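You operate a simulated robot arm through the tools that you are given. There is no shell and no other tool. Be economical: measure what you need, move in short steps, check, and stop when the job is done.

You are at the controls of a simulated two-armed robot. One attempt, no reset.

JOB
Switch the switch marked wire grip on. Then open the drawer marked orders, take the blue card marked force on the top of the pale tray and put it away in the inside of the drawer marked orders, then shut the orders. Then open the drawer marked tools, take the hand roller with red band from the inside of the drawer marked tools and leave it on the top of the teal cabinet, then shut the tools. Then open the drop side of purple cart, take the folded purple gloves with green band and put it on the front row of the purple cart, then shut the cart. Then pull the drawer marked drips open. The order counts. Set down upright: hand roller with red band.

Only the result counts: the job must be done as asked and must still hold three seconds after the hand-in. Knocking over, shifting, dropping, spilling or breaking anything else fails it.

ROBOT AND FRAMES
Two 6-joint arms with two-finger parallel grippers on one trunk, on a base that drives. Base frame: it is fixed to the floor where the robot stands at the start and does not move with it; the origin is under the middle of the robot, x ahead of it, y to its left, z up. Units: m, degrees, N and s.
The left shoulder is at the start at [0.05, 0.17, 1.11], the right one opposite. Each reaches about 1.092 m from its shoulder. Places, roughly: blue card marked force [-3.5, -1.25, 0.75]; drawer marked drips [-8.7, 6.1, 0.7]; drawer marked orders [-5.5, -1.6, 0.7]; drawer marked tools [-5.5, -1.6, 0.5]; drop side of purple cart [-5.3, 7.3, 0.6]; folded purple gloves with green ba (15x8x4 cm) [-5.9, 2.9, 0.8]; front row of the purple cart [-5.3, 7.4, 0.5]; hand roller with red band (5x9x12 cm) [-5.5, -1.7, 0.4]; inside of the drawer marked orders [-5.5, -1.7, 0.6]; switch marked wire grip [0.6, -0.1, 0.5]; top of the teal cabinet [-5.5, -1.7, 0.9]. Payload 1.57 kg a hand.
Tool frame (each hand has its own): the origin (TCP) lies between the finger pads and is the grasp point; the fingertips stand 0.03 m ahead of it; z points along the fingers, y is the line along which they close. The gripper opens to 0.08 m. The fingers are 0.017 m wide and 0.012 m thick; the gripper's body (0.04 by 0.082 m) begins 0.08 m behind the TCP.
Orientation is that of the tool frame in the base frame, as a unit quaternion [x, y, z, w]. With the fingers straight down and closing along the base's y, the tool's x points along the base's -x, its y along +y and its z along -z.

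CONTROLS
- The arms move only by the tool arm_command. It takes "left_targets", "right_targets" or both (then of equal length, played together; a hand with none holds still); each is a list of rows, each a list of 3 entries, a list of its own where there are three numbers: the shift along the base's x, y, z in units of 400 mm (1.0 is 400 mm), then the turn, a rotation vector about the base's x, y, z in units of 45 degrees (1.0 is 45 degrees), then the gripper command, from -1 (fully open) to 1 (shut), values between in proportion. In form: [[[x, y, z], [rx, ry, rz], gripper], ...]. A call has 1 to 12 rows; each row is the pose to reach, as a shift and turn from the pose commanded when the call began. A call with a number of a shift or a turn outside -1 to 1 is refused whole. Rows are played at 5 a second. More than 0.05 m and 8.6 degrees between two rows, or a gripper value outside its range, and nothing of the call is played. A pose out of reach is approached as far as the arm can. The call stops where the force on the tool passes 40 N (or 10 N more than at its start, if that is more) or the arm is blocked; 0.2 s more then pass. The fingers move at their own pace (about 0.072 m/s each) and stop on an object; they squeeze with about 41 N. The grip force told is the motor's: it shows also when the fingers shut on nothing. Time passes only in rows, and 0.2 s behind the last, so rows that repeat a pose let the fingers close. It gives the time, the measured TCP pose, the force on the tool (base axes), the opening and the grip force at its end, in the units of the frame above (readings bear some noise), with the torque about the TCP (base axes, N m) and any sound that the robot's microphone picked up, and new pictures: "pictures" is both (left out), scene, wrist or none (wrist: the cameras of the hands that moved).
- Cameras (640 x 400 px; columns grow to the right, rows downward): "scene" is now at [0.0376, -0.005, 1.6761]; the picture's right is [-0.08, -1.00, 0.00], its down [-0.76, 0.06, -0.65] and it looks along [0.64, -0.05, -0.76] (base axes); focal length 264 px, centre (320, 200). "left" rides on the left gripper at [0.072, 0.007, -0.122] in its tool frame; the picture's right is [-0.09, 1.00, 0.00], its down [-0.84, -0.08, -0.54] and it looks along [-0.54, -0.05, 0.84] (tool axes); focal length 238 px, centre (320, 200). "right" rides on the right gripper at [0.072, -0.007, -0.122] in its tool frame; the picture's right is [0.09, 1.00, 0.00], its down [-0.84, 0.08, -0.54] and it looks along [-0.54, 0.05, 0.84] (tool axes); focal length 238 px, centre (320, 200). There is no depth. A picture from a camera that has moved, and an enlarged one, comes with that camera's place and axes in the base frame and with its lens.
- slide_trunk(by): slides the trunk up (or, below 0, down) by that many m; the arms and the scene camera ride with it, the base frame stays. It gives what a move gives, with no picture.
- steer(legs): drives the robot by 1 to 6 legs, each [ahead, left, turn to the left] in m, m and degrees, along the robot's own axes; the way and the turn of a leg run together, so that a leg with both is an arc; at most 1.5 m and 180 degrees a leg. The arms and the cameras ride along, it lands a little off, and it stops where it bumps. It gives what a move gives, and a new picture of the scene camera.
- turn_head(pan, tilt): turns the head with the scene camera to pan (to the left, within 86 degrees either way) and tilt (down, from -29 to 69), counted from straight ahead of the robot. It gives what a move gives, and a new picture of the scene camera.
- enlarge(camera, box): a new picture of the part [left, top, right, bottom] of that camera's present view, enlarged. The clock stands still meanwhile.
- job_done(): hands the job in; it is judged then, once.

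Work in short steps. Places have to be worked out from the pictures, the camera data and where the tool is seen: move nearer, look again, correct. Check each grasp and each placing, and mend what went wrong. You have 207 turns and 260 pictures in all, those below and enlarged ones among them. Open the grippers and draw the arms clear of the work before you hand the job in, unless the task says otherwise.

The tools are called after "Call:" by a JSON object that holds its "op" and its "data". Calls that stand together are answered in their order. arm_command: Moves the arms, as the interface text tells. Its arguments: {"type":"object","properties":{"left_targets":{"type":"array","items":{"type":"array"}},"right_targets":{"type":"array","items":{"type":"array"}},"pictures":{"type":"string","enum":["both","scene","wrist","none"]}},"required":[]} The other tools are called the same way: slide_trunk (by) slides the trunk up or down; steer (legs) drives the base; turn_head (pan, tilt) turns the head that bears the scene camera; enlarge (camera, box) takes an enlarged picture of a part of a camera's view; job_done () hands the job in.

At the start:

```text
clock: 0.0
left_tcp_pos: [0.7017, 0.2166, 0.9992]
left_tool_rot: [0.0, 1.0, -0.001, 0.0]
left_force: [-0.2, 0.8, 0.4]
left_wrist_torque: [-0.04, -0.03, -0.02]
left_opening: 0.0801
left_grasp_force: 0.0
right_tcp_pos: [0.5373, -0.3759, 1.0002]
right_tool_rot: [-0.001, 1.0, 0.0, 0.0]
right_force: [0.2, -0.1, 0.3]
right_wrist_torque: [-0.02, 0.0, 0.0]
right_opening: 0.08
right_grasp_force: 0.0
trunk travel left (down, up): [-0.725, 0.245]
robot x, y, heading: [-0.0024, 0.0014, -0.0]
head pan, tilt: [-4.6, 49.7]
```

scene: 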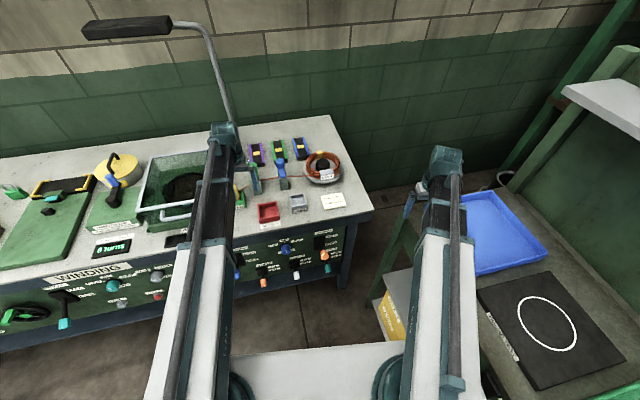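
right: 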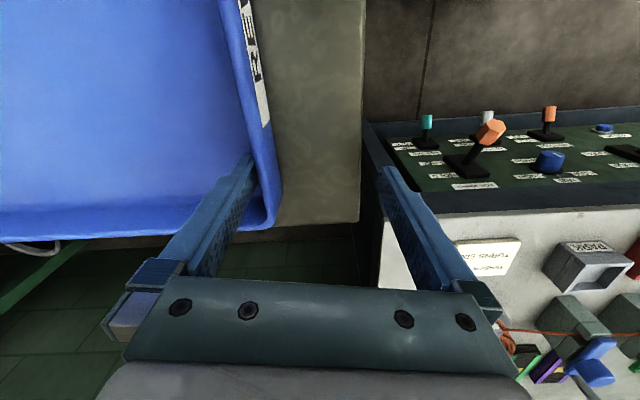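
left: 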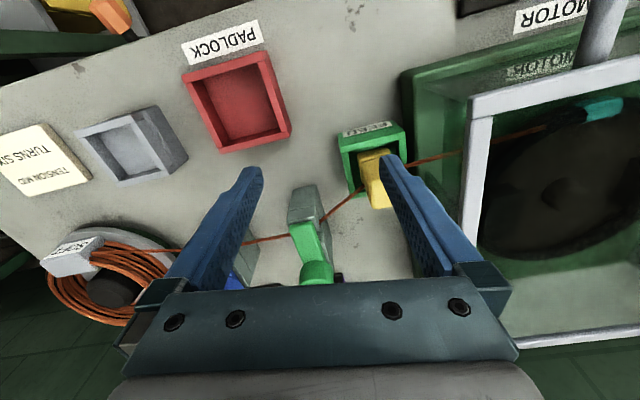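

The switch panel is at the front of the bench; I enlarge it to read the labels.

Call:
{"op": "enlarge", "data": {"camera": "scene", "box": [220, 220, 380, 300]}}

Call:
{"op": "enlarge", "data": {"camera": "right", "box": [360, 80, 640, 220]}}

```text
4.00 times, centred on (300, 260) of scene
camera zoom: at [0.0376, -0.005, 1.6761], right [-0.08, -1.0, 0.0], down [-0.76, 0.06, -0.65], along [0.64, -0.05, -0.76], focal length 1054 px, centre (400, -40)
```

zoom: 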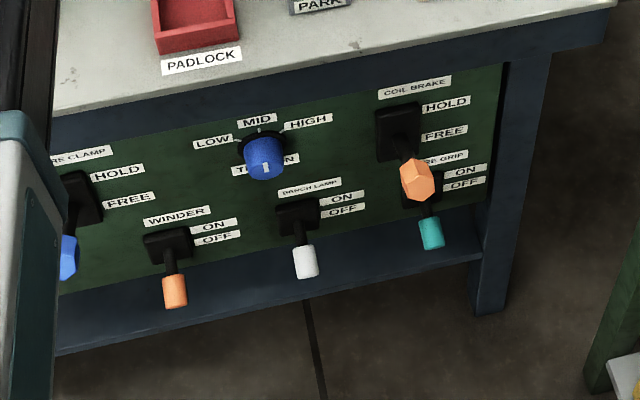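

```text
2.29 times, centred on (500, 150) of right
camera zoom: at [0.4647, -0.3827, 1.1229], right [-0.09, 1.0, 0.0], down [0.84, 0.08, 0.54], along [0.54, 0.05, -0.84], focal length 545 px, centre (-91, 314)
```

zoom: 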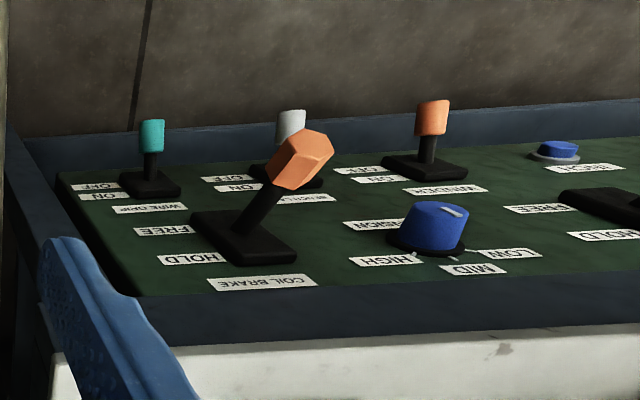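

Triangulating from both views puts the wire grip knob (lever down, OFF) at about [0.606, -0.087, 0.481]. I retreat the left hand, back off a little, and turn the right hand to point forward.

Call:
{"op": "arm_command", "data": {"left_targets": [[[-0.12, 0, 0], [0, 0, 0], -1], [[-0.24, 0, 0], [0, 0, 0], -1], [[-0.36, 0, 0], [0, 0, 0], -1], [[-0.48, 0, 0], [0, 0, 0], -1], [[-0.6, 0, 0], [0, 0, 0], -1], [[-0.72, 0, 0], [0, 0, 0], -1], [[-0.8, 0, 0], [0, 0, 0], -1]], "right_targets": [[[0, 0, 0], [0, -0.15, 0], 1], [[0, 0, 0], [0, -0.3, 0], 1], [[0, 0, 0], [0, -0.45, 0], 1], [[0, 0, 0], [0, -0.6, 0], 1], [[0, 0, 0], [0, -0.75, 0], 1], [[0, 0, 0], [0, -0.9, 0], 1], [[0, 0, 0], [0, -1, 0], 1]], "pictures": "none"}}

Call:
{"op": "steer", "data": {"legs": [[-0.2, 0, 0]]}}

Call:
{"op": "arm_command", "data": {"right_targets": [[[0, 0, 0], [0, -0.15, 0], 1], [[0, 0, 0], [0, -0.3, 0], 1], [[0, 0, 0], [0, -0.45, 0], 1], [[0, 0, 0], [0, -0.6, 0], 1], [[0, 0, 0], [0, -0.75, 0], 1], [[0, 0, 0], [0, -0.9, 0], 1], [[0, 0, 0], [0, -1, 0], 1]], "pictures": "none"}}

Call:
{"op": "slide_trunk", "data": {"by": -0.45}}

```text
clock: 0.6
left_tcp_pos: [0.6146, 0.2085, 0.9992]
left_tool_rot: [0.002, 1.0, 0.003, 0.0]
left_force: [-0.1, -0.6, -0.8]
left_wrist_torque: [-0.01, 0.01, 0.03]
left_opening: 0.08
left_grasp_force: 0.2
right_tcp_pos: [0.5384, -0.3936, 1.003]
right_tool_rot: [0.005, 0.994, -0.01, 0.106]
right_force: [5.4, -49.2, -7.4]
right_wrist_torque: [0.03, -0.32, 0.48]
right_opening: 0.0365
right_grasp_force: 24.9
right hand out of reach, approached as far as the arm can: row 2, 3
trunk travel left (down, up): [-0.725, 0.245]
robot x, y, heading: [0.0002, 0.0007, -0.2]
head pan, tilt: [-4.6, 49.7]
stopped in row 3 (right hand): the force on the tool passed its limit at 56 N (the readings are from after the stop); the commanded pose is now the measured one
```

```text
clock: 1.3
left_tcp_pos: [0.6167, 0.2087, 0.9982]
left_tool_rot: [0.003, 1.0, 0.002, -0.001]
left_force: [-0.1, -0.3, 0.3]
left_wrist_torque: [-0.02, 0.0, -0.01]
left_opening: 0.08
left_grasp_force: 0.1
right_tcp_pos: [0.5381, -0.4071, 1.0026]
right_tool_rot: [0.006, 0.994, -0.027, 0.107]
right_force: [1.9, -23.5, -18.8]
right_wrist_torque: [0.22, 1.06, 0.66]
right_opening: 0.0108
right_grasp_force: 28.8
trunk travel left (down, up): [-0.725, 0.245]
robot x, y, heading: [-0.0033, -0.0017, -0.3]
head pan, tilt: [-4.6, 49.7]
stopped in leg 1: the force on the tool passed its limit at 67 N (the readings are from after the stop); the commanded pose is now the measured one
camera scene: at [0.0379, -0.0119, 1.6755], right [-0.09, -1.0, 0.0], down [-0.76, 0.07, -0.65], along [0.64, -0.05, -0.76], focal length 264 px, centre (320, 200)
```

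scene: 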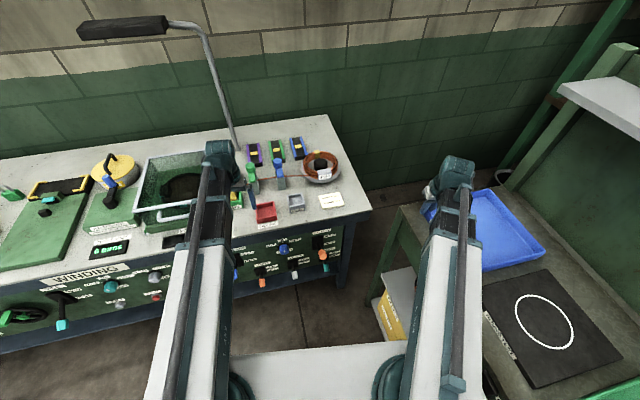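

```text
clock: 1.6
left_tcp_pos: [0.6168, 0.2078, 0.9982]
left_tool_rot: [0.003, 1.0, 0.002, -0.001]
left_force: [-0.2, 0.4, 0.4]
left_wrist_torque: [-0.04, 0.03, -0.01]
left_opening: 0.0799
left_grasp_force: 0.1
right_tcp_pos: [0.5374, -0.4071, 1.0043]
right_tool_rot: [0.007, 0.992, -0.025, 0.127]
right_force: [2.5, -9.9, -37.0]
right_wrist_torque: [0.41, 0.75, 0.68]
right_opening: 0.011
right_grasp_force: 28.9
right hand out of reach, approached as far as the arm can: row 1
trunk travel left (down, up): [-0.725, 0.245]
robot x, y, heading: [0.0002, -0.0023, -0.5]
head pan, tilt: [-4.6, 49.7]
stopped in row 1 (right hand): the force on the tool passed its limit at 60 N (the readings are from after the stop); the commanded pose is now the measured one
```

```text
refused: -0.45 is not a number from -0.4 to 0.4
```

The right fingers closed on the blue tray's rim. I release it at once and look.

Call:
{"op": "arm_command", "data": {"right_targets": [[[0, 0, 0], [0, 0, 0], -1], [[0, 0, 0], [0, 0, 0], -1], [[0, 0, 0], [0, 0, 0], -1]], "pictures": "both"}}

```text
clock: 2.4
left_tcp_pos: [0.6155, 0.2094, 1.0004]
left_tool_rot: [0.002, 1.0, 0.0, 0.0]
left_force: [-0.8, 0.2, 0.3]
left_wrist_torque: [0.01, -0.01, 0.03]
left_opening: 0.0799
left_grasp_force: 0.1
right_tcp_pos: [0.5366, -0.403, 1.0075]
right_tool_rot: [0.007, 0.991, -0.025, 0.13]
right_force: [-0.4, 0.1, -0.5]
right_wrist_torque: [0.02, -0.02, 0.08]
right_opening: 0.08
right_grasp_force: 0.0
trunk travel left (down, up): [-0.725, 0.245]
robot x, y, heading: [-0.0034, -0.0028, -0.2]
head pan, tilt: [-4.6, 49.7]
camera scene: at [0.0357, -0.0086, 1.6762], right [-0.09, -1.0, 0.0], down [-0.76, 0.07, -0.65], along [0.64, -0.06, -0.76], focal length 264 px, centre (320, 200)
camera right: at [0.435, -0.4035, 1.108], right [-0.07, 0.99, -0.07], down [0.67, 0.1, 0.74], along [0.74, 0.0, -0.67], focal length 238 px, centre (320, 200)
```

scene: 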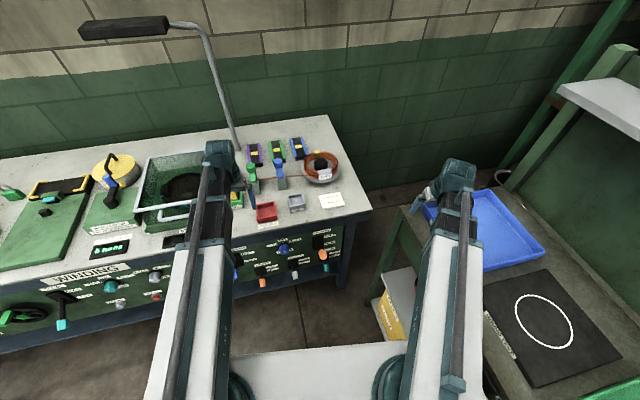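
right: 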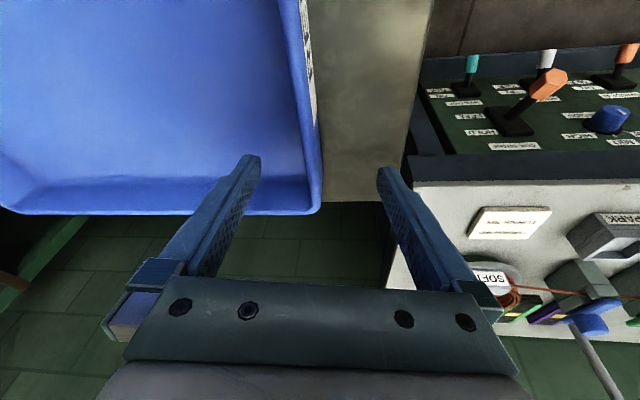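

Fingers are open again. I check closely whether the tray got displaced relative to its surroundings.

Call:
{"op": "enlarge", "data": {"camera": "scene", "box": [380, 150, 640, 312]}}

```text
2.46 times, centred on (510, 231) of scene
camera zoom: at [0.0357, -0.0086, 1.6762], right [-0.09, -1.0, 0.0], down [-0.76, 0.07, -0.65], along [0.64, -0.06, -0.76], focal length 649 px, centre (-148, 124)
```

zoom: 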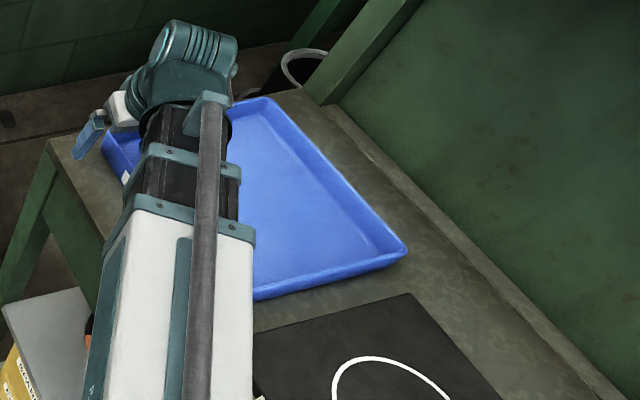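

The tray still sits square with the mat beside it, so it seems essentially undisturbed. I lift the right hand straight up clear of the rim before anything else, then swing it inward.

Call:
{"op": "arm_command", "data": {"right_targets": [[[0, 0, 0.1], [0, 0, 0], -1], [[0, 0, 0.2], [0, 0, 0], -1], [[0, 0, 0.3], [0, 0, 0], -1], [[0, 0.1, 0.3], [0, 0, 0], -1], [[0, 0.2, 0.3], [0, 0, 0], -1], [[0, 0.3, 0.3], [0, 0, 0], -1], [[0, 0.4, 0.3], [0, 0, 0], -1], [[0, 0.5, 0.3], [0, 0, 0], -1], [[0, 0.6, 0.3], [0, 0, 0], -1], [[0, 0.7, 0.3], [0, 0, 0], -1]], "pictures": "none"}}

Call:
{"op": "arm_command", "data": {"left_targets": [[[-0.12, 0, 0], [0, 0, 0], -1], [[-0.24, 0, 0], [0, 0, 0], -1], [[-0.36, 0, 0], [0, 0, 0], -1], [[-0.48, 0, 0], [0, 0, 0], -1]], "pictures": "scene"}}

```text
clock: 3.5
left_tcp_pos: [0.6141, 0.2097, 0.9997]
left_tool_rot: [0.003, 1.0, 0.0, 0.001]
left_force: [0.7, 0.7, 0.0]
left_wrist_torque: [-0.07, 0.0, 0.0]
left_opening: 0.0799
left_grasp_force: 0.0
right_tcp_pos: [0.5366, -0.3719, 1.0084]
right_tool_rot: [0.011, 0.99, -0.042, 0.131]
right_force: [-1.9, -9.7, 2.1]
right_wrist_torque: [-0.2, -0.1, -0.03]
right_opening: 0.0801
right_grasp_force: 0.0
right hand out of reach, approached as far as the arm can: row 1, 2, 3, 4, 5
trunk travel left (down, up): [-0.725, 0.245]
robot x, y, heading: [-0.0026, -0.0059, -0.7]
head pan, tilt: [-4.6, 49.7]
stopped in row 5 (right hand): the force on the tool passed its limit at 64 N (the readings are from after the stop); the commanded pose is now the measured one
```

```text
clock: 4.5
left_tcp_pos: [0.4549, 0.2088, 1.0004]
left_tool_rot: [0.004, 1.0, 0.001, -0.001]
left_force: [0.0, -0.1, -0.4]
left_wrist_torque: [0.04, 0.0, -0.01]
left_opening: 0.0801
left_grasp_force: 0.2
left hand out of reach, approached as far as the arm can: row 4
right_tcp_pos: [0.537, -0.3719, 1.008]
right_tool_rot: [0.01, 0.99, -0.039, 0.132]
right_force: [2.4, -16.4, 8.3]
right_wrist_torque: [-0.45, 0.1, 0.23]
right_opening: 0.08
right_grasp_force: 0.0
trunk travel left (down, up): [-0.725, 0.245]
robot x, y, heading: [-0.0039, -0.002, -0.5]
head pan, tilt: [-4.6, 49.7]
camera scene: at [0.0353, -0.0103, 1.6762], right [-0.09, -1.0, 0.0], down [-0.76, 0.07, -0.65], along [0.64, -0.06, -0.76], focal length 264 px, centre (320, 200)
```

scene: 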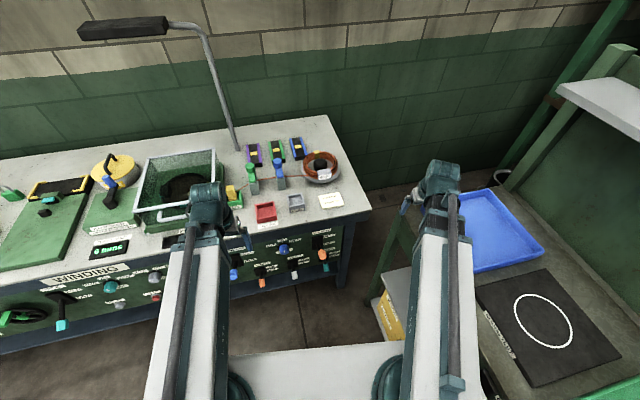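

The arm cannot rise in this posture, but the trunk can. The tray now looks back at its original image position; I ease the finger off the rim 1 cm and raise the trunk.

Call:
{"op": "arm_command", "data": {"right_targets": [[[0, -0.02, 0], [0, 0, 0], -1], [[0, -0.03, 0], [0, 0, 0], -1]], "pictures": "wrist"}}

Call:
{"op": "slide_trunk", "data": {"by": 0.2}}

```text
clock: 5.1
left_tcp_pos: [0.4538, 0.2108, 1.0002]
left_tool_rot: [0.002, 1.0, 0.0, -0.001]
left_force: [-0.7, 0.5, 0.3]
left_wrist_torque: [0.04, 0.05, -0.03]
left_opening: 0.08
left_grasp_force: 0.1
right_tcp_pos: [0.5362, -0.3813, 1.0078]
right_tool_rot: [0.009, 0.991, -0.038, 0.131]
right_force: [0.4, 0.6, 0.2]
right_wrist_torque: [-0.01, 0.0, 0.03]
right_opening: 0.0804
right_grasp_force: 0.0
trunk travel left (down, up): [-0.725, 0.245]
robot x, y, heading: [-0.0013, -0.0058, -0.4]
head pan, tilt: [-4.6, 49.7]
camera right: at [0.4345, -0.3782, 1.1083], right [-0.06, 0.99, -0.1], down [0.67, 0.11, 0.73], along [0.74, -0.02, -0.67], focal length 238 px, centre (320, 200)
```

right: 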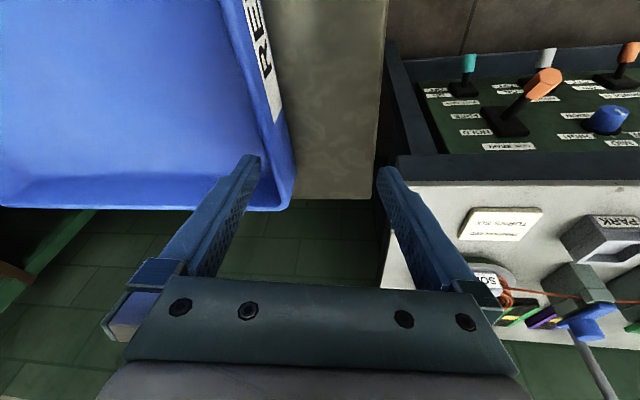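

```text
clock: 7.3
left_tcp_pos: [0.4547, 0.2112, 1.2005]
left_tool_rot: [0.003, 1.0, 0.0, 0.0]
left_force: [0.1, 0.7, -0.2]
left_wrist_torque: [0.01, 0.02, 0.03]
left_opening: 0.0801
left_grasp_force: 0.1
right_tcp_pos: [0.5369, -0.3832, 1.2076]
right_tool_rot: [0.009, 0.991, -0.039, 0.13]
right_force: [-0.5, -0.7, -0.2]
right_wrist_torque: [-0.02, -0.02, -0.02]
right_opening: 0.0802
right_grasp_force: 0.1
trunk travel left (down, up): [-0.925, 0.045]
robot x, y, heading: [-0.0007, -0.0002, -0.6]
head pan, tilt: [-4.6, 49.7]
```

Clear of the tray, which keeps its gap to the table edge. Now I back off.

Call:
{"op": "steer", "data": {"legs": [[-0.3, 0, 0]]}}

```text
clock: 9.3
left_tcp_pos: [0.1545, 0.2119, 1.2003]
left_tool_rot: [0.004, 1.0, 0.0, 0.0]
left_force: [0.0, -0.1, 0.5]
left_wrist_torque: [0.0, -0.05, -0.01]
left_opening: 0.0799
left_grasp_force: 0.1
right_tcp_pos: [0.2351, -0.3798, 1.2082]
right_tool_rot: [0.009, 0.99, -0.038, 0.133]
right_force: [0.0, -0.4, -0.6]
right_wrist_torque: [0.0, -0.03, 0.01]
right_opening: 0.0801
right_grasp_force: 0.0
trunk travel left (down, up): [-0.925, 0.045]
robot x, y, heading: [-0.3, -0.0007, -0.6]
head pan, tilt: [-4.6, 49.7]
camera scene: at [-0.2646, -0.0064, 1.8762], right [-0.09, -1.0, 0.0], down [-0.76, 0.07, -0.65], along [0.65, -0.06, -0.76], focal length 264 px, centre (320, 200)
```

scene: 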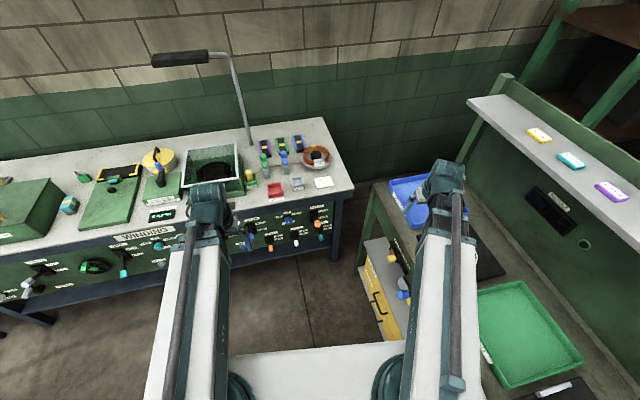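

Now I move the right hand inward and forward while pitching it toward horizontal.

Call:
{"op": "arm_command", "data": {"right_targets": [[[0.08, 0.08, 0], [0, 0, 0], -1], [[0.16, 0.16, 0], [0, 0, 0], -1], [[0.2, 0.25, 0], [0, -0.1, 0], -1], [[0.2, 0.34, 0], [0, -0.24, 0], 1], [[0.2, 0.43, 0], [0, -0.38, 0], 1], [[0.2, 0.52, 0], [0, -0.52, 0], 1], [[0.2, 0.6, 0], [0, -0.66, 0], 1], [[0.2, 0.68, 0], [0, -0.8, 0], 1], [[0.2, 0.72, 0], [0, -0.9, 0], 1]], "left_targets": [[[0.03, 0, 0], [0, 0, 0], -1], [[0.06, 0, 0], [0, 0, 0], -1], [[0.09, 0, 0], [0, 0, 0], -1], [[0.12, 0, 0], [0, 0, 0], -1], [[0.15, 0, 0], [0, 0, 0], -1], [[0.18, 0, 0], [0, 0, 0], -1], [[0.21, 0, 0], [0, 0, 0], -1], [[0.24, 0, 0], [0, 0, 0], -1], [[0.25, 0, 0], [0, 0, 0], -1]], "pictures": "none"}}

Call:
{"op": "arm_command", "data": {"right_targets": [[[0.05, 0, 0], [0, -0.15, 0], 1], [[0.1, 0, 0], [0, -0.3, 0], 1], [[0.1, 0, 0], [0, -0.45, 0], 1], [[0.1, 0, 0], [0, -0.6, 0], 1], [[0.1, 0, 0], [0, -0.75, 0], 1]], "pictures": "scene"}}

```text
clock: 11.3
left_tcp_pos: [0.2559, 0.2124, 1.1996]
left_tool_rot: [0.003, 1.0, 0.0, -0.001]
left_force: [-0.6, 0.2, -0.3]
left_wrist_torque: [-0.02, -0.02, 0.01]
left_opening: 0.0799
left_grasp_force: 0.0
right_tcp_pos: [0.3248, -0.0894, 1.2964]
right_tool_rot: [0.023, 0.884, -0.033, 0.466]
right_force: [-0.7, 0.1, 0.4]
right_wrist_torque: [-0.01, -0.01, 0.01]
right_opening: 0.0
right_grasp_force: 21.5
right hand out of reach, approached as far as the arm can: row 3, 4, 5, 6, 7, 8, 9
trunk travel left (down, up): [-0.925, 0.045]
robot x, y, heading: [-0.2983, -0.0006, -0.3]
head pan, tilt: [-4.6, 49.7]
```

```text
clock: 12.5
left_tcp_pos: [0.2557, 0.2121, 1.1995]
left_tool_rot: [0.003, 1.0, 0.0, -0.001]
left_force: [-0.9, 0.2, -0.4]
left_wrist_torque: [0.04, 0.01, -0.02]
left_opening: 0.0799
left_grasp_force: 0.1
right_tcp_pos: [0.3647, -0.0896, 1.4158]
right_tool_rot: [0.032, 0.712, -0.025, 0.702]
right_force: [0.5, -0.3, 0.4]
right_wrist_torque: [-0.02, 0.04, 0.0]
right_opening: 0.0002
right_grasp_force: 21.0
right hand out of reach, approached as far as the arm can: row 1, 2, 3, 4, 5
trunk travel left (down, up): [-0.925, 0.045]
robot x, y, heading: [-0.2994, 0.0015, -0.6]
head pan, tilt: [-4.6, 49.7]
camera scene: at [-0.2633, -0.0063, 1.8761], right [-0.09, -1.0, 0.0], down [-0.76, 0.07, -0.65], along [0.64, -0.06, -0.76], focal length 264 px, centre (320, 200)
```

scene: 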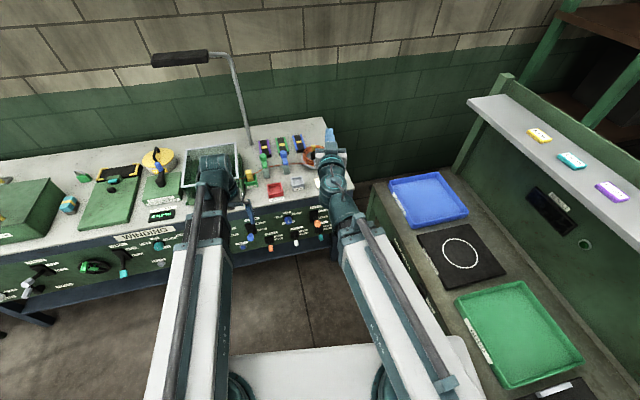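

The right hand now points forward. I lower the trunk in stages so that it comes down to switch height.

Call:
{"op": "slide_trunk", "data": {"by": -0.4}}

Call:
{"op": "slide_trunk", "data": {"by": -0.35}}

Call:
{"op": "turn_head", "data": {"pan": 0, "tilt": 35}}

```text
clock: 16.4
left_tcp_pos: [0.2569, 0.2116, 0.799]
left_tool_rot: [0.004, 1.0, 0.0, -0.001]
left_force: [0.1, -0.6, 0.0]
left_wrist_torque: [0.01, 0.0, -0.01]
left_opening: 0.08
left_grasp_force: 0.0
right_tcp_pos: [0.3647, -0.0906, 1.0168]
right_tool_rot: [0.031, 0.712, -0.024, 0.701]
right_force: [-0.1, 0.4, -0.5]
right_wrist_torque: [-0.01, 0.01, 0.05]
right_opening: 0.0
right_grasp_force: 21.2
trunk travel left (down, up): [-0.525, 0.445]
robot x, y, heading: [-0.3, 0.0, -0.6]
head pan, tilt: [-4.6, 49.7]
```

```text
clock: 19.8
left_tcp_pos: [0.2556, 0.2121, 0.4496]
left_tool_rot: [0.003, 1.0, 0.001, -0.001]
left_force: [-0.6, 0.1, -0.1]
left_wrist_torque: [-0.05, -0.04, 0.0]
left_opening: 0.0798
left_grasp_force: 0.0
right_tcp_pos: [0.3656, -0.0912, 0.6663]
right_tool_rot: [0.031, 0.712, -0.024, 0.701]
right_force: [0.3, 0.5, 0.2]
right_wrist_torque: [0.0, -0.02, 0.03]
right_opening: 0.0
right_grasp_force: 21.9
trunk travel left (down, up): [-0.175, 0.795]
robot x, y, heading: [-0.3035, -0.0005, -0.2]
head pan, tilt: [-4.6, 49.7]
```

```text
clock: 20.6
left_tcp_pos: [0.2551, 0.2117, 0.4494]
left_tool_rot: [0.004, 1.0, 0.0, -0.001]
left_force: [-1.3, -0.2, -0.8]
left_wrist_torque: [0.01, -0.02, 0.01]
left_opening: 0.0802
left_grasp_force: 0.0
right_tcp_pos: [0.3639, -0.0903, 0.6674]
right_tool_rot: [0.031, 0.712, -0.025, 0.701]
right_force: [0.2, 0.7, 0.4]
right_wrist_torque: [-0.01, -0.01, 0.02]
right_opening: 0.0001
right_grasp_force: 20.8
trunk travel left (down, up): [-0.175, 0.795]
robot x, y, heading: [-0.2996, -0.0002, -0.5]
head pan, tilt: [0.0, 35.0]
camera scene: at [-0.252, -0.0003, 1.1474], right [-0.01, -1.0, 0.0], down [-0.57, 0.0, -0.82], along [0.82, -0.01, -0.57], focal length 264 px, centre (320, 200)
```

scene: 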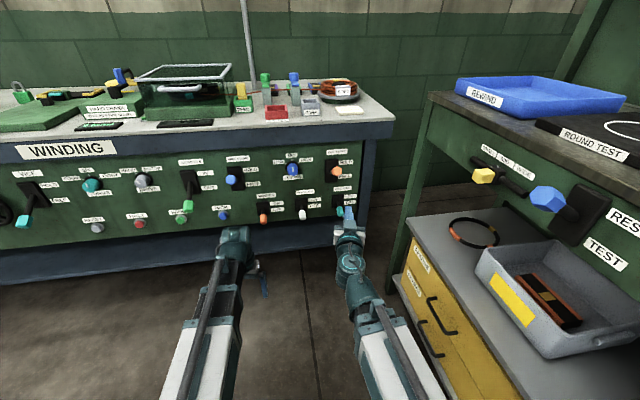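

Next I lower the hand about 0.22 m, staying clear of the panel.

Call:
{"op": "arm_command", "data": {"right_targets": [[[0.02, 0, -0.1], [0, 0, 0], 1], [[0.06, 0, -0.2], [0, 0, 0], 1], [[0.1, 0, -0.3], [0, 0, 0], 1], [[0.14, 0, -0.4], [0, 0, 0], 1], [[0.18, 0, -0.5], [0, 0, 0], 1], [[0.22, 0, -0.58], [0, 0, 0], 1], [[0.22, 0, -0.58], [0, 0, 0], 1]], "pictures": "both"}}

```text
clock: 22.2
left_tcp_pos: [0.2558, 0.2126, 0.4508]
left_tool_rot: [0.003, 1.0, 0.0, -0.001]
left_force: [0.1, -0.1, -0.4]
left_wrist_torque: [-0.01, 0.02, 0.01]
left_opening: 0.0801
left_grasp_force: 0.0
right_tcp_pos: [0.4375, -0.0922, 0.6666]
right_tool_rot: [0.03, 0.712, -0.025, 0.701]
right_force: [-0.6, -0.2, 0.2]
right_wrist_torque: [0.01, -0.02, 0.01]
right_opening: 0.0002
right_grasp_force: 21.0
right hand out of reach, approached as far as the arm can: row 1, 2, 3, 4, 5, 6, 7
trunk travel left (down, up): [-0.175, 0.795]
robot x, y, heading: [-0.3004, -0.001, -0.3]
head pan, tilt: [0.0, 35.0]
camera scene: at [-0.252, -0.0003, 1.1474], right [-0.01, -1.0, 0.0], down [-0.57, 0.0, -0.82], along [0.82, -0.01, -0.57], focal length 264 px, centre (320, 200)
camera right: at [0.3143, -0.0893, 0.5974], right [0.08, 0.99, -0.08], down [-0.52, 0.11, 0.85], along [0.85, -0.02, 0.53], focal length 238 px, centre (320, 200)
```

scene: 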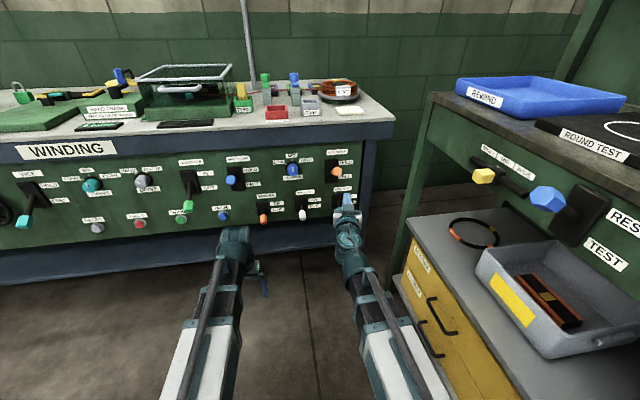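
right: 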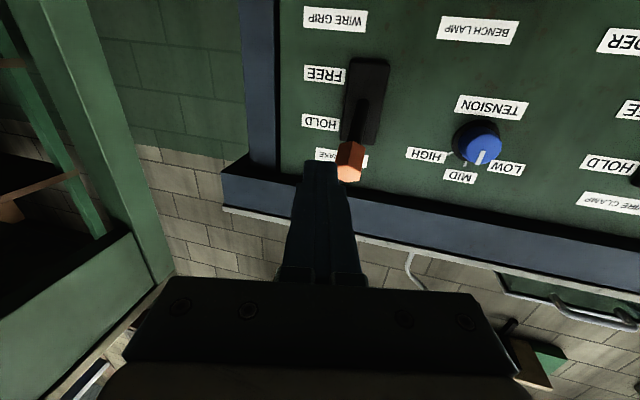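

With the tool level the wrist can't go lower, so I drop the trunk further, pitch the fingers down ~30°, and will grip the knob from both sides and lift it.

Call:
{"op": "slide_trunk", "data": {"by": -0.15}}

Call:
{"op": "arm_command", "data": {"right_targets": [[[0.02, 0.02, 0], [0, 0.15, 0], -1], [[0.04, 0.02, 0], [0, 0.3, 0], -1], [[0.06, 0.02, 0], [0, 0.45, 0], -1], [[0.08, 0.02, 0], [0, 0.6, 0], -1], [[0.1, 0.02, 0], [0, 0.72, 0], -1], [[0.1, 0.02, 0], [0, 0.72, 0], -1]], "pictures": "both"}}

```text
clock: 23.9
left_tcp_pos: [0.2554, 0.211, 0.2999]
left_tool_rot: [0.003, 1.0, 0.0, -0.002]
left_force: [-1.3, 0.5, -0.3]
left_wrist_torque: [0.02, -0.03, 0.02]
left_opening: 0.0797
left_grasp_force: 0.0
right_tcp_pos: [0.4372, -0.0925, 0.5156]
right_tool_rot: [0.031, 0.712, -0.025, 0.701]
right_force: [1.0, -0.2, 1.0]
right_wrist_torque: [0.0, -0.05, -0.02]
right_opening: 0.0
right_grasp_force: 21.4
trunk travel left (down, up): [-0.025, 0.945]
robot x, y, heading: [-0.3007, -0.001, -0.2]
head pan, tilt: [0.0, 35.0]
```

```text
clock: 25.3
left_tcp_pos: [0.2555, 0.2117, 0.2991]
left_tool_rot: [0.004, 1.0, 0.0, -0.002]
left_force: [0.5, -1.1, 0.1]
left_wrist_torque: [0.03, 0.01, -0.03]
left_opening: 0.0798
left_grasp_force: 0.1
right_tcp_pos: [0.477, -0.085, 0.399]
right_tool_rot: [0.023, 0.879, -0.033, 0.475]
right_force: [0.2, -0.4, -1.2]
right_wrist_torque: [0.0, 0.0, 0.02]
right_opening: 0.08
right_grasp_force: 0.0
right hand out of reach, approached as far as the arm can: row 1, 2, 3, 4, 5, 6
trunk travel left (down, up): [-0.025, 0.945]
robot x, y, heading: [-0.2994, -0.0014, -0.2]
head pan, tilt: [0.0, 35.0]
camera scene: at [-0.252, -0.0003, 0.9974], right [-0.01, -1.0, 0.0], down [-0.57, 0.0, -0.82], along [0.82, -0.01, -0.57], focal length 264 px, centre (320, 200)
camera right: at [0.3356, -0.081, 0.4074], right [0.02, 0.99, -0.11], down [0.01, 0.11, 0.99], along [1.0, -0.02, -0.01], focal length 238 px, centre (320, 200)
```

scene: 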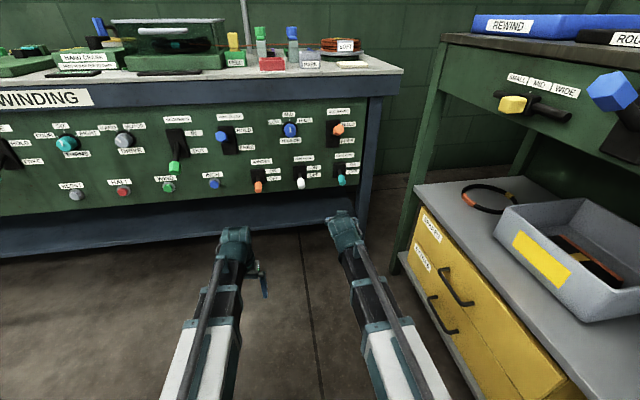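
right: 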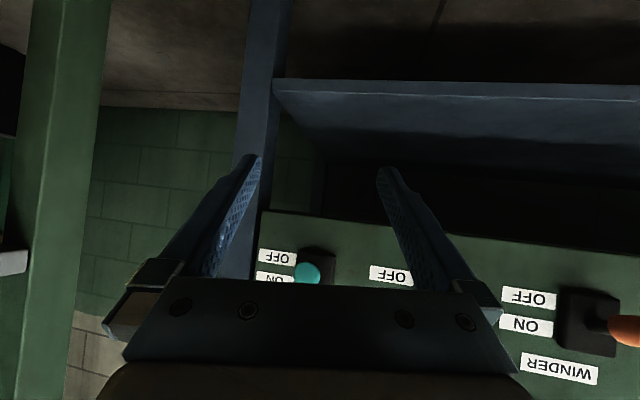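

The fingers pitch 33° down at [0.477,-0.085,0.399]; the knob is confirmed near [0.606,-0.091,0.486]. I raise by trunk and then extend forward.

Call:
{"op": "slide_trunk", "data": {"by": 0.085}}

Call:
{"op": "arm_command", "data": {"right_targets": [[[0.05, -0.015, 0], [0, 0, 0], -1], [[0.1, -0.015, 0], [0, 0, 0], -1], [[0.15, -0.015, 0], [0, 0, 0], -1], [[0.2, -0.015, 0], [0, 0, 0], -1]], "pictures": "both"}}

```text
clock: 26.5
left_tcp_pos: [0.2556, 0.2116, 0.386]
left_tool_rot: [0.003, 1.0, 0.0, -0.001]
left_force: [-0.1, -0.1, -0.2]
left_wrist_torque: [0.02, -0.01, 0.03]
left_opening: 0.0801
left_grasp_force: 0.1
right_tcp_pos: [0.4783, -0.0845, 0.4849]
right_tool_rot: [0.022, 0.879, -0.032, 0.475]
right_force: [-0.6, -0.4, -0.1]
right_wrist_torque: [-0.05, 0.0, -0.01]
right_opening: 0.0801
right_grasp_force: 0.0
trunk travel left (down, up): [-0.11, 0.86]
robot x, y, heading: [-0.3021, -0.0006, -0.3]
head pan, tilt: [0.0, 35.0]
```

```text
clock: 27.5
left_tcp_pos: [0.2557, 0.2117, 0.3843]
left_tool_rot: [0.003, 1.0, 0.0, -0.001]
left_force: [0.1, 0.4, -0.6]
left_wrist_torque: [-0.01, 0.03, -0.02]
left_opening: 0.0801
left_grasp_force: 0.0
right_tcp_pos: [0.5576, -0.0897, 0.4849]
right_tool_rot: [0.024, 0.879, -0.033, 0.475]
right_force: [0.7, 0.5, 0.0]
right_wrist_torque: [-0.02, 0.02, -0.02]
right_opening: 0.0801
right_grasp_force: 0.1
trunk travel left (down, up): [-0.11, 0.86]
robot x, y, heading: [-0.2996, -0.0028, -0.4]
head pan, tilt: [0.0, 35.0]
camera scene: at [-0.252, -0.0003, 1.0824], right [-0.01, -1.0, 0.0], down [-0.57, 0.0, -0.82], along [0.82, -0.01, -0.57], focal length 264 px, centre (320, 200)
camera right: at [0.4159, -0.0874, 0.4924], right [0.02, 0.99, -0.11], down [0.01, 0.11, 0.99], along [1.0, -0.02, -0.01], focal length 238 px, centre (320, 200)
```

scene: 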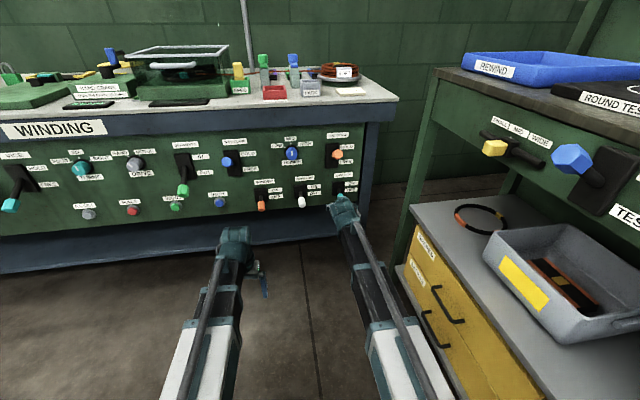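
right: 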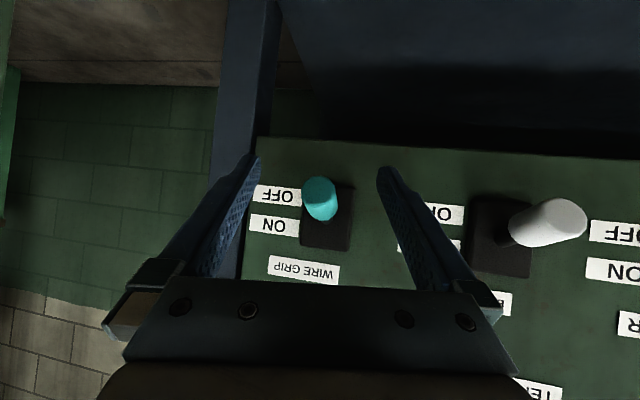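

The knob is centred between the fingers. I advance 4.5 cm and close.

Call:
{"op": "arm_command", "data": {"right_targets": [[[0.06, 0, 0], [0, 0, 0], -1], [[0.11, 0, 0], [0, 0, 0], -1], [[0.11, 0, 0], [0, 0, 1e-09], 1], [[0.11, 0, 0], [0, 0, 0], 1], [[0.11, 0, 0], [0, 0, 0], 1], [[0.11, 0, 0], [0, 0, 0], 1]], "pictures": "wrist"}}

```text
clock: 28.9
left_tcp_pos: [0.2563, 0.212, 0.3845]
left_tool_rot: [0.003, 1.0, 0.0, -0.002]
left_force: [0.0, 0.0, 0.0]
left_wrist_torque: [0.0, 0.0, 0.06]
left_opening: 0.0798
left_grasp_force: 0.2
right_tcp_pos: [0.6006, -0.0917, 0.4843]
right_tool_rot: [0.022, 0.879, -0.032, 0.475]
right_force: [1.9, -5.4, 0.1]
right_wrist_torque: [-0.09, 0.03, 0.6]
right_opening: 0.0299
right_grasp_force: 38.9
trunk travel left (down, up): [-0.11, 0.86]
robot x, y, heading: [-0.2994, -0.0055, -0.4]
head pan, tilt: [0.0, 35.0]
camera right: at [0.4594, -0.0881, 0.4924], right [0.02, 0.99, -0.11], down [0.01, 0.11, 0.99], along [1.0, -0.02, -0.01], focal length 238 px, centre (320, 200)
```

right: 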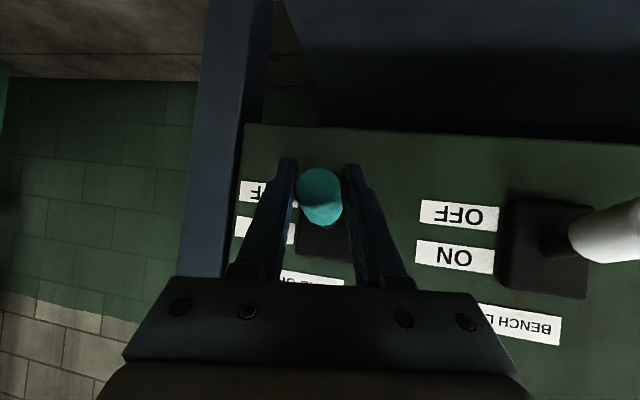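

The knob is gripped (opening 0.03). I lift it with the trunk, about 6 cm.

Call:
{"op": "slide_trunk", "data": {"by": 0.06}}

Call:
{"op": "arm_command", "data": {"right_targets": [[[0, 0, 0], [0, 0, 0], -1], [[0, 0, 0], [0, 0, 0], -1], [[0, 0, 0], [0, 0, 0], -1]], "pictures": "wrist"}}

```text
clock: 29.9
left_tcp_pos: [0.257, 0.2109, 0.4438]
left_tool_rot: [0.003, 1.0, 0.0, -0.001]
left_force: [-0.6, -0.5, 0.0]
left_wrist_torque: [-0.03, -0.02, 0.01]
left_opening: 0.0801
left_grasp_force: 0.0
right_tcp_pos: [0.6007, -0.0898, 0.5441]
right_tool_rot: [0.023, 0.879, -0.033, 0.475]
right_force: [-0.7, 0.3, -0.2]
right_wrist_torque: [0.01, -0.01, 0.0]
right_opening: 0.0002
right_grasp_force: 20.9
trunk travel left (down, up): [-0.17, 0.8]
robot x, y, heading: [-0.2993, -0.0013, -0.5]
head pan, tilt: [0.0, 35.0]
heard: click, click
```

```text
clock: 30.7
left_tcp_pos: [0.2557, 0.2113, 0.4432]
left_tool_rot: [0.004, 1.0, 0.0, -0.001]
left_force: [-0.6, -0.1, -0.4]
left_wrist_torque: [0.0, 0.0, -0.04]
left_opening: 0.0802
left_grasp_force: 0.0
right_tcp_pos: [0.6003, -0.0902, 0.544]
right_tool_rot: [0.022, 0.879, -0.032, 0.475]
right_force: [-0.2, 0.7, -0.1]
right_wrist_torque: [-0.01, 0.01, 0.02]
right_opening: 0.0798
right_grasp_force: 0.0
trunk travel left (down, up): [-0.17, 0.8]
robot x, y, heading: [-0.3002, -0.004, -0.4]
head pan, tilt: [0.0, 35.0]
camera right: at [0.4592, -0.0874, 0.5524], right [0.02, 0.99, -0.11], down [0.01, 0.11, 0.99], along [1.0, -0.02, -0.01], focal length 238 px, centre (320, 200)
```

right: 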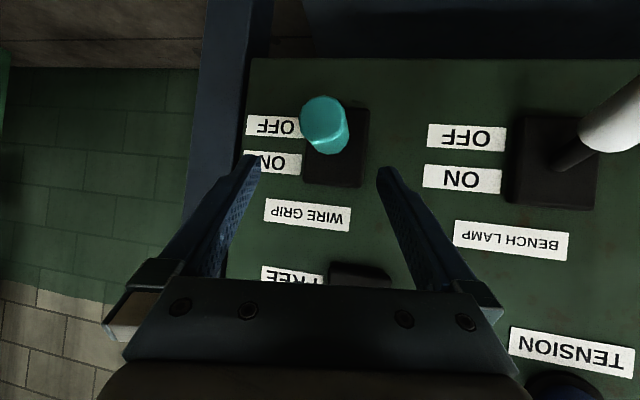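

Two clicks were heard, but the lever's state is unclear. I back the hand off and look again.

Call:
{"op": "arm_command", "data": {"right_targets": [[[-0.1, 0, 0], [0, 0, 0], -1], [[-0.2, 0, 0], [0, 0, 0], -1], [[-0.3, 0, 0], [0, 0, 0], -1], [[-0.3, 0, 0], [0, 0, 0], -1]], "pictures": "wrist"}}

Call:
{"op": "enlarge", "data": {"camera": "scene", "box": [220, 110, 380, 210]}}

```text
clock: 31.7
left_tcp_pos: [0.2566, 0.2126, 0.4442]
left_tool_rot: [0.004, 1.0, 0.0, -0.001]
left_force: [-0.8, 0.2, -0.2]
left_wrist_torque: [-0.01, 0.01, 0.01]
left_opening: 0.0798
left_grasp_force: 0.0
right_tcp_pos: [0.4808, -0.0923, 0.5445]
right_tool_rot: [0.021, 0.879, -0.031, 0.475]
right_force: [-0.1, 0.5, -0.1]
right_wrist_torque: [-0.01, 0.03, -0.02]
right_opening: 0.08
right_grasp_force: 0.0
trunk travel left (down, up): [-0.17, 0.8]
robot x, y, heading: [-0.2997, 0.0002, -0.6]
head pan, tilt: [0.0, 35.0]
camera right: at [0.3394, -0.0873, 0.5524], right [0.02, 0.99, -0.11], down [0.01, 0.11, 0.99], along [1.0, -0.02, -0.01], focal length 238 px, centre (320, 200)
```

right: 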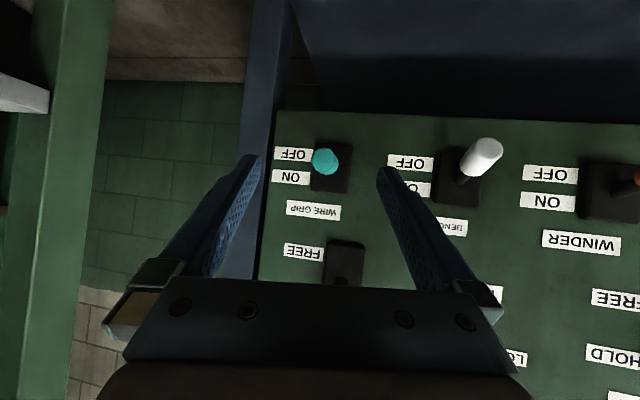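

```text
4.00 times, centred on (300, 160) of scene
camera zoom: at [-0.2519, -0.0003, 1.1424], right [-0.01, -1.0, 0.0], down [-0.57, 0.0, -0.82], along [0.82, -0.01, -0.57], focal length 1054 px, centre (400, 360)
```

zoom: 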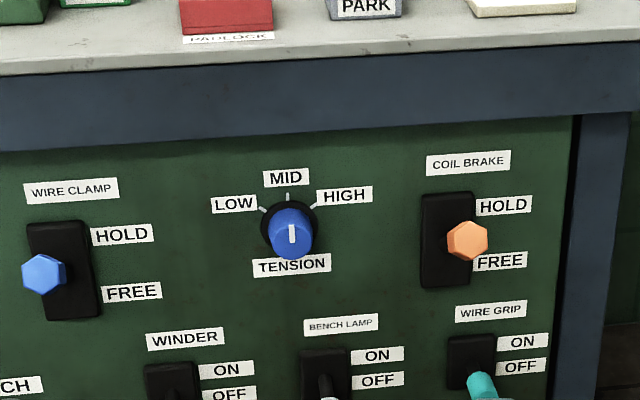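

I enlarge a lower region to compare it with the lamp and winder levers.

Call:
{"op": "enlarge", "data": {"camera": "scene", "box": [240, 170, 380, 240]}}

```text
4.57 times, centred on (310, 205) of scene
camera zoom: at [-0.2519, -0.0003, 1.1424], right [-0.01, -1.0, 0.0], down [-0.57, 0.0, -0.82], along [0.82, -0.01, -0.57], focal length 1204 px, centre (366, 177)
```

zoom: 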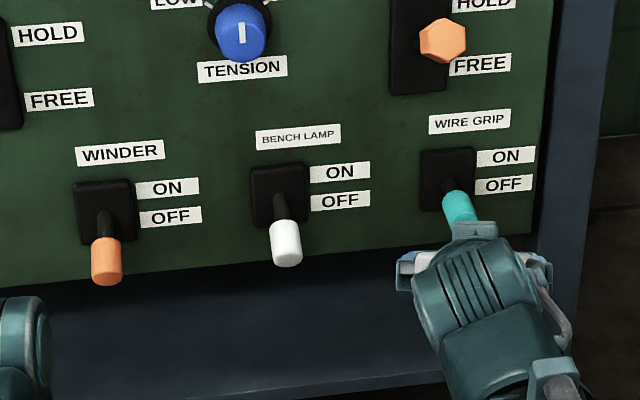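

The lever is still OFF: the fingers slipped off it. I'll use closed fingers pushing from below instead, flattening the pitch to ~15° and going under the knob.

Call:
{"op": "arm_command", "data": {"right_targets": [[[0, 0, 0], [0, -0.1, 0], 1], [[0, 0, 0], [0, -0.2, 0], 1], [[0, 0, 0], [0, -0.3, 0], 1], [[0, 0, 0], [0, -0.4, 0], 1], [[0, 0, 0], [0, -0.4, 0], 1]], "pictures": "none"}}

```text
clock: 32.9
left_tcp_pos: [0.2559, 0.2108, 0.4453]
left_tool_rot: [0.004, 1.0, 0.0, -0.001]
left_force: [0.2, -0.1, 0.5]
left_wrist_torque: [0.02, 0.0, 0.0]
left_opening: 0.08
left_grasp_force: 0.1
right_tcp_pos: [0.4813, -0.0905, 0.6074]
right_tool_rot: [0.028, 0.794, -0.029, 0.606]
right_force: [-0.3, -0.4, 0.2]
right_wrist_torque: [0.02, 0.04, 0.02]
right_opening: 0.0
right_grasp_force: 21.2
right hand out of reach, approached as far as the arm can: row 1, 2, 3, 4, 5
trunk travel left (down, up): [-0.17, 0.8]
robot x, y, heading: [-0.3, -0.0027, -0.1]
head pan, tilt: [0.0, 35.0]
```

Call:
{"op": "slide_trunk", "data": {"by": -0.165}}

Call:
{"op": "arm_command", "data": {"right_targets": [[[0.08, 0, 0], [0, 0, 0], 1], [[0.16, 0, 0], [0, 0, 0], 1], [[0.24, 0, 0], [0, 0, 0], 1], [[0.285, 0, 0], [0, 0, 0], 1], [[0.285, 0, 0], [0, 0, 0], 1]], "pictures": "wrist"}}

```text
clock: 34.8
left_tcp_pos: [0.2568, 0.2112, 0.2803]
left_tool_rot: [0.003, 1.0, 0.0, -0.002]
left_force: [0.6, 0.2, -0.9]
left_wrist_torque: [-0.03, -0.01, -0.01]
left_opening: 0.0801
left_grasp_force: 0.0
right_tcp_pos: [0.4812, -0.0919, 0.4405]
right_tool_rot: [0.027, 0.795, -0.028, 0.606]
right_force: [-0.6, 1.0, 0.1]
right_wrist_torque: [0.01, -0.01, 0.01]
right_opening: 0.0001
right_grasp_force: 21.7
trunk travel left (down, up): [-0.005, 0.965]
robot x, y, heading: [-0.3025, -0.0017, -0.2]
head pan, tilt: [0.0, 35.0]
```

```text
clock: 36.0
left_tcp_pos: [0.256, 0.2119, 0.2792]
left_tool_rot: [0.003, 1.0, 0.0, -0.002]
left_force: [-0.2, -0.6, -0.1]
left_wrist_torque: [0.02, -0.01, 0.02]
left_opening: 0.08
left_grasp_force: 0.0
right_tcp_pos: [0.5957, -0.0909, 0.4423]
right_tool_rot: [0.028, 0.794, -0.029, 0.607]
right_force: [-0.5, 0.0, -0.8]
right_wrist_torque: [-0.02, -0.02, -0.01]
right_opening: 0.0
right_grasp_force: 21.3
trunk travel left (down, up): [-0.005, 0.965]
robot x, y, heading: [-0.3017, -0.0016, -0.5]
head pan, tilt: [0.0, 35.0]
camera right: at [0.4582, -0.0876, 0.4058], right [0.05, 0.99, -0.1], down [-0.29, 0.11, 0.95], along [0.95, -0.02, 0.3], focal length 238 px, centre (320, 200)
```

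right: 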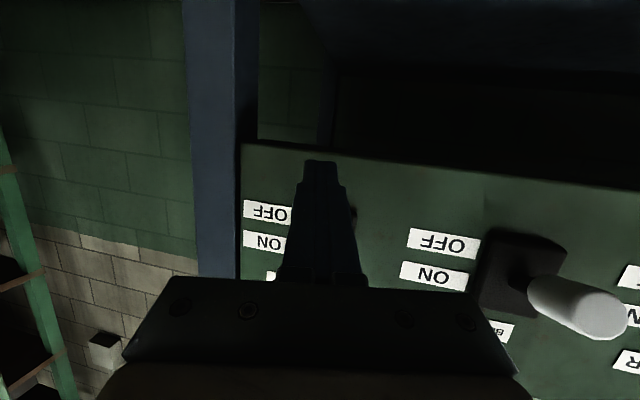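

The closed fingers are under the knob without contact. I lift by trunk in small steps until it clicks.

Call:
{"op": "slide_trunk", "data": {"by": 0.035}}

Call:
{"op": "slide_trunk", "data": {"by": 0.02}}

```text
clock: 36.8
left_tcp_pos: [0.2564, 0.2124, 0.3149]
left_tool_rot: [0.004, 1.0, -0.001, 0.0]
left_force: [0.1, -0.4, 0.7]
left_wrist_torque: [-0.01, 0.01, 0.03]
left_opening: 0.08
left_grasp_force: 0.1
right_tcp_pos: [0.5955, -0.09, 0.4762]
right_tool_rot: [0.027, 0.794, -0.028, 0.606]
right_force: [-0.9, 0.3, 0.2]
right_wrist_torque: [0.02, -0.03, 0.0]
right_opening: 0.0
right_grasp_force: 21.1
trunk travel left (down, up): [-0.04, 0.93]
robot x, y, heading: [-0.2967, 0.0019, -0.1]
head pan, tilt: [0.0, 35.0]
```

```text
clock: 37.5
left_tcp_pos: [0.2559, 0.2113, 0.3341]
left_tool_rot: [0.004, 1.0, -0.001, -0.001]
left_force: [-0.4, 0.0, 0.2]
left_wrist_torque: [-0.01, 0.02, 0.02]
left_opening: 0.0799
left_grasp_force: 0.1
right_tcp_pos: [0.5948, -0.0914, 0.4967]
right_tool_rot: [0.027, 0.795, -0.028, 0.606]
right_force: [-0.3, 0.7, -0.2]
right_wrist_torque: [-0.02, 0.0, 0.0]
right_opening: 0.0002
right_grasp_force: 21.2
trunk travel left (down, up): [-0.06, 0.91]
robot x, y, heading: [-0.3019, -0.001, -0.5]
head pan, tilt: [0.0, 35.0]
heard: click
```

One click. I draw back and verify.

Call:
{"op": "arm_command", "data": {"right_targets": [[[-0.1, 0, 0], [0, 0, 0], 1], [[-0.2, 0, 0], [0, 0, 0], 1], [[-0.3, 0, 0], [0, 0, 0], 1], [[-0.4, 0, 0], [0, 0, 0], 1]], "pictures": "wrist"}}

Call:
{"op": "enlarge", "data": {"camera": "scene", "box": [240, 150, 380, 230]}}

```text
clock: 38.5
left_tcp_pos: [0.2564, 0.2127, 0.3348]
left_tool_rot: [0.003, 1.0, 0.0, -0.001]
left_force: [-0.3, -0.1, -0.5]
left_wrist_torque: [0.01, -0.02, 0.0]
left_opening: 0.0799
left_grasp_force: 0.0
right_tcp_pos: [0.4348, -0.0893, 0.4978]
right_tool_rot: [0.028, 0.794, -0.029, 0.606]
right_force: [0.3, 0.2, -0.7]
right_wrist_torque: [0.02, 0.02, 0.06]
right_opening: 0.0
right_grasp_force: 20.7
trunk travel left (down, up): [-0.06, 0.91]
robot x, y, heading: [-0.3049, -0.0015, -0.3]
head pan, tilt: [0.0, 35.0]
camera right: at [0.2978, -0.0867, 0.4608], right [0.05, 0.99, -0.1], down [-0.29, 0.11, 0.95], along [0.95, -0.02, 0.3], focal length 238 px, centre (320, 200)
```

right: 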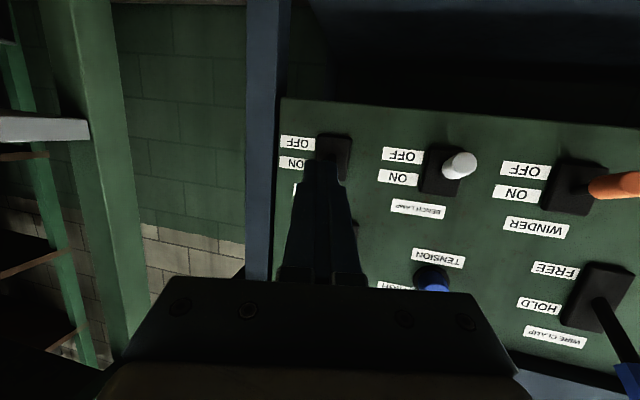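

```text
4.57 times, centred on (310, 190) of scene
camera zoom: at [-0.2519, -0.0003, 1.0324], right [-0.01, -1.0, 0.0], down [-0.57, 0.0, -0.82], along [0.82, -0.01, -0.57], focal length 1204 px, centre (366, 246)
```

zoom: 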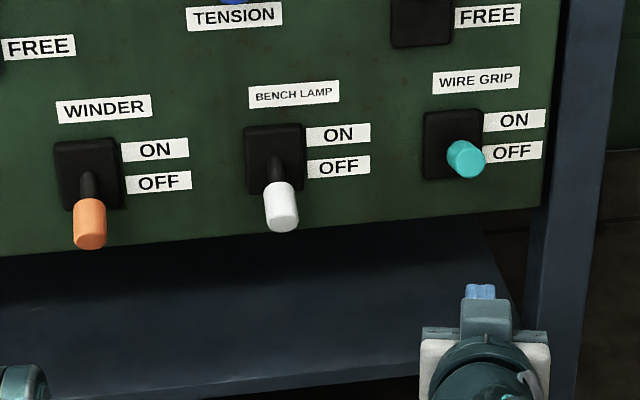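

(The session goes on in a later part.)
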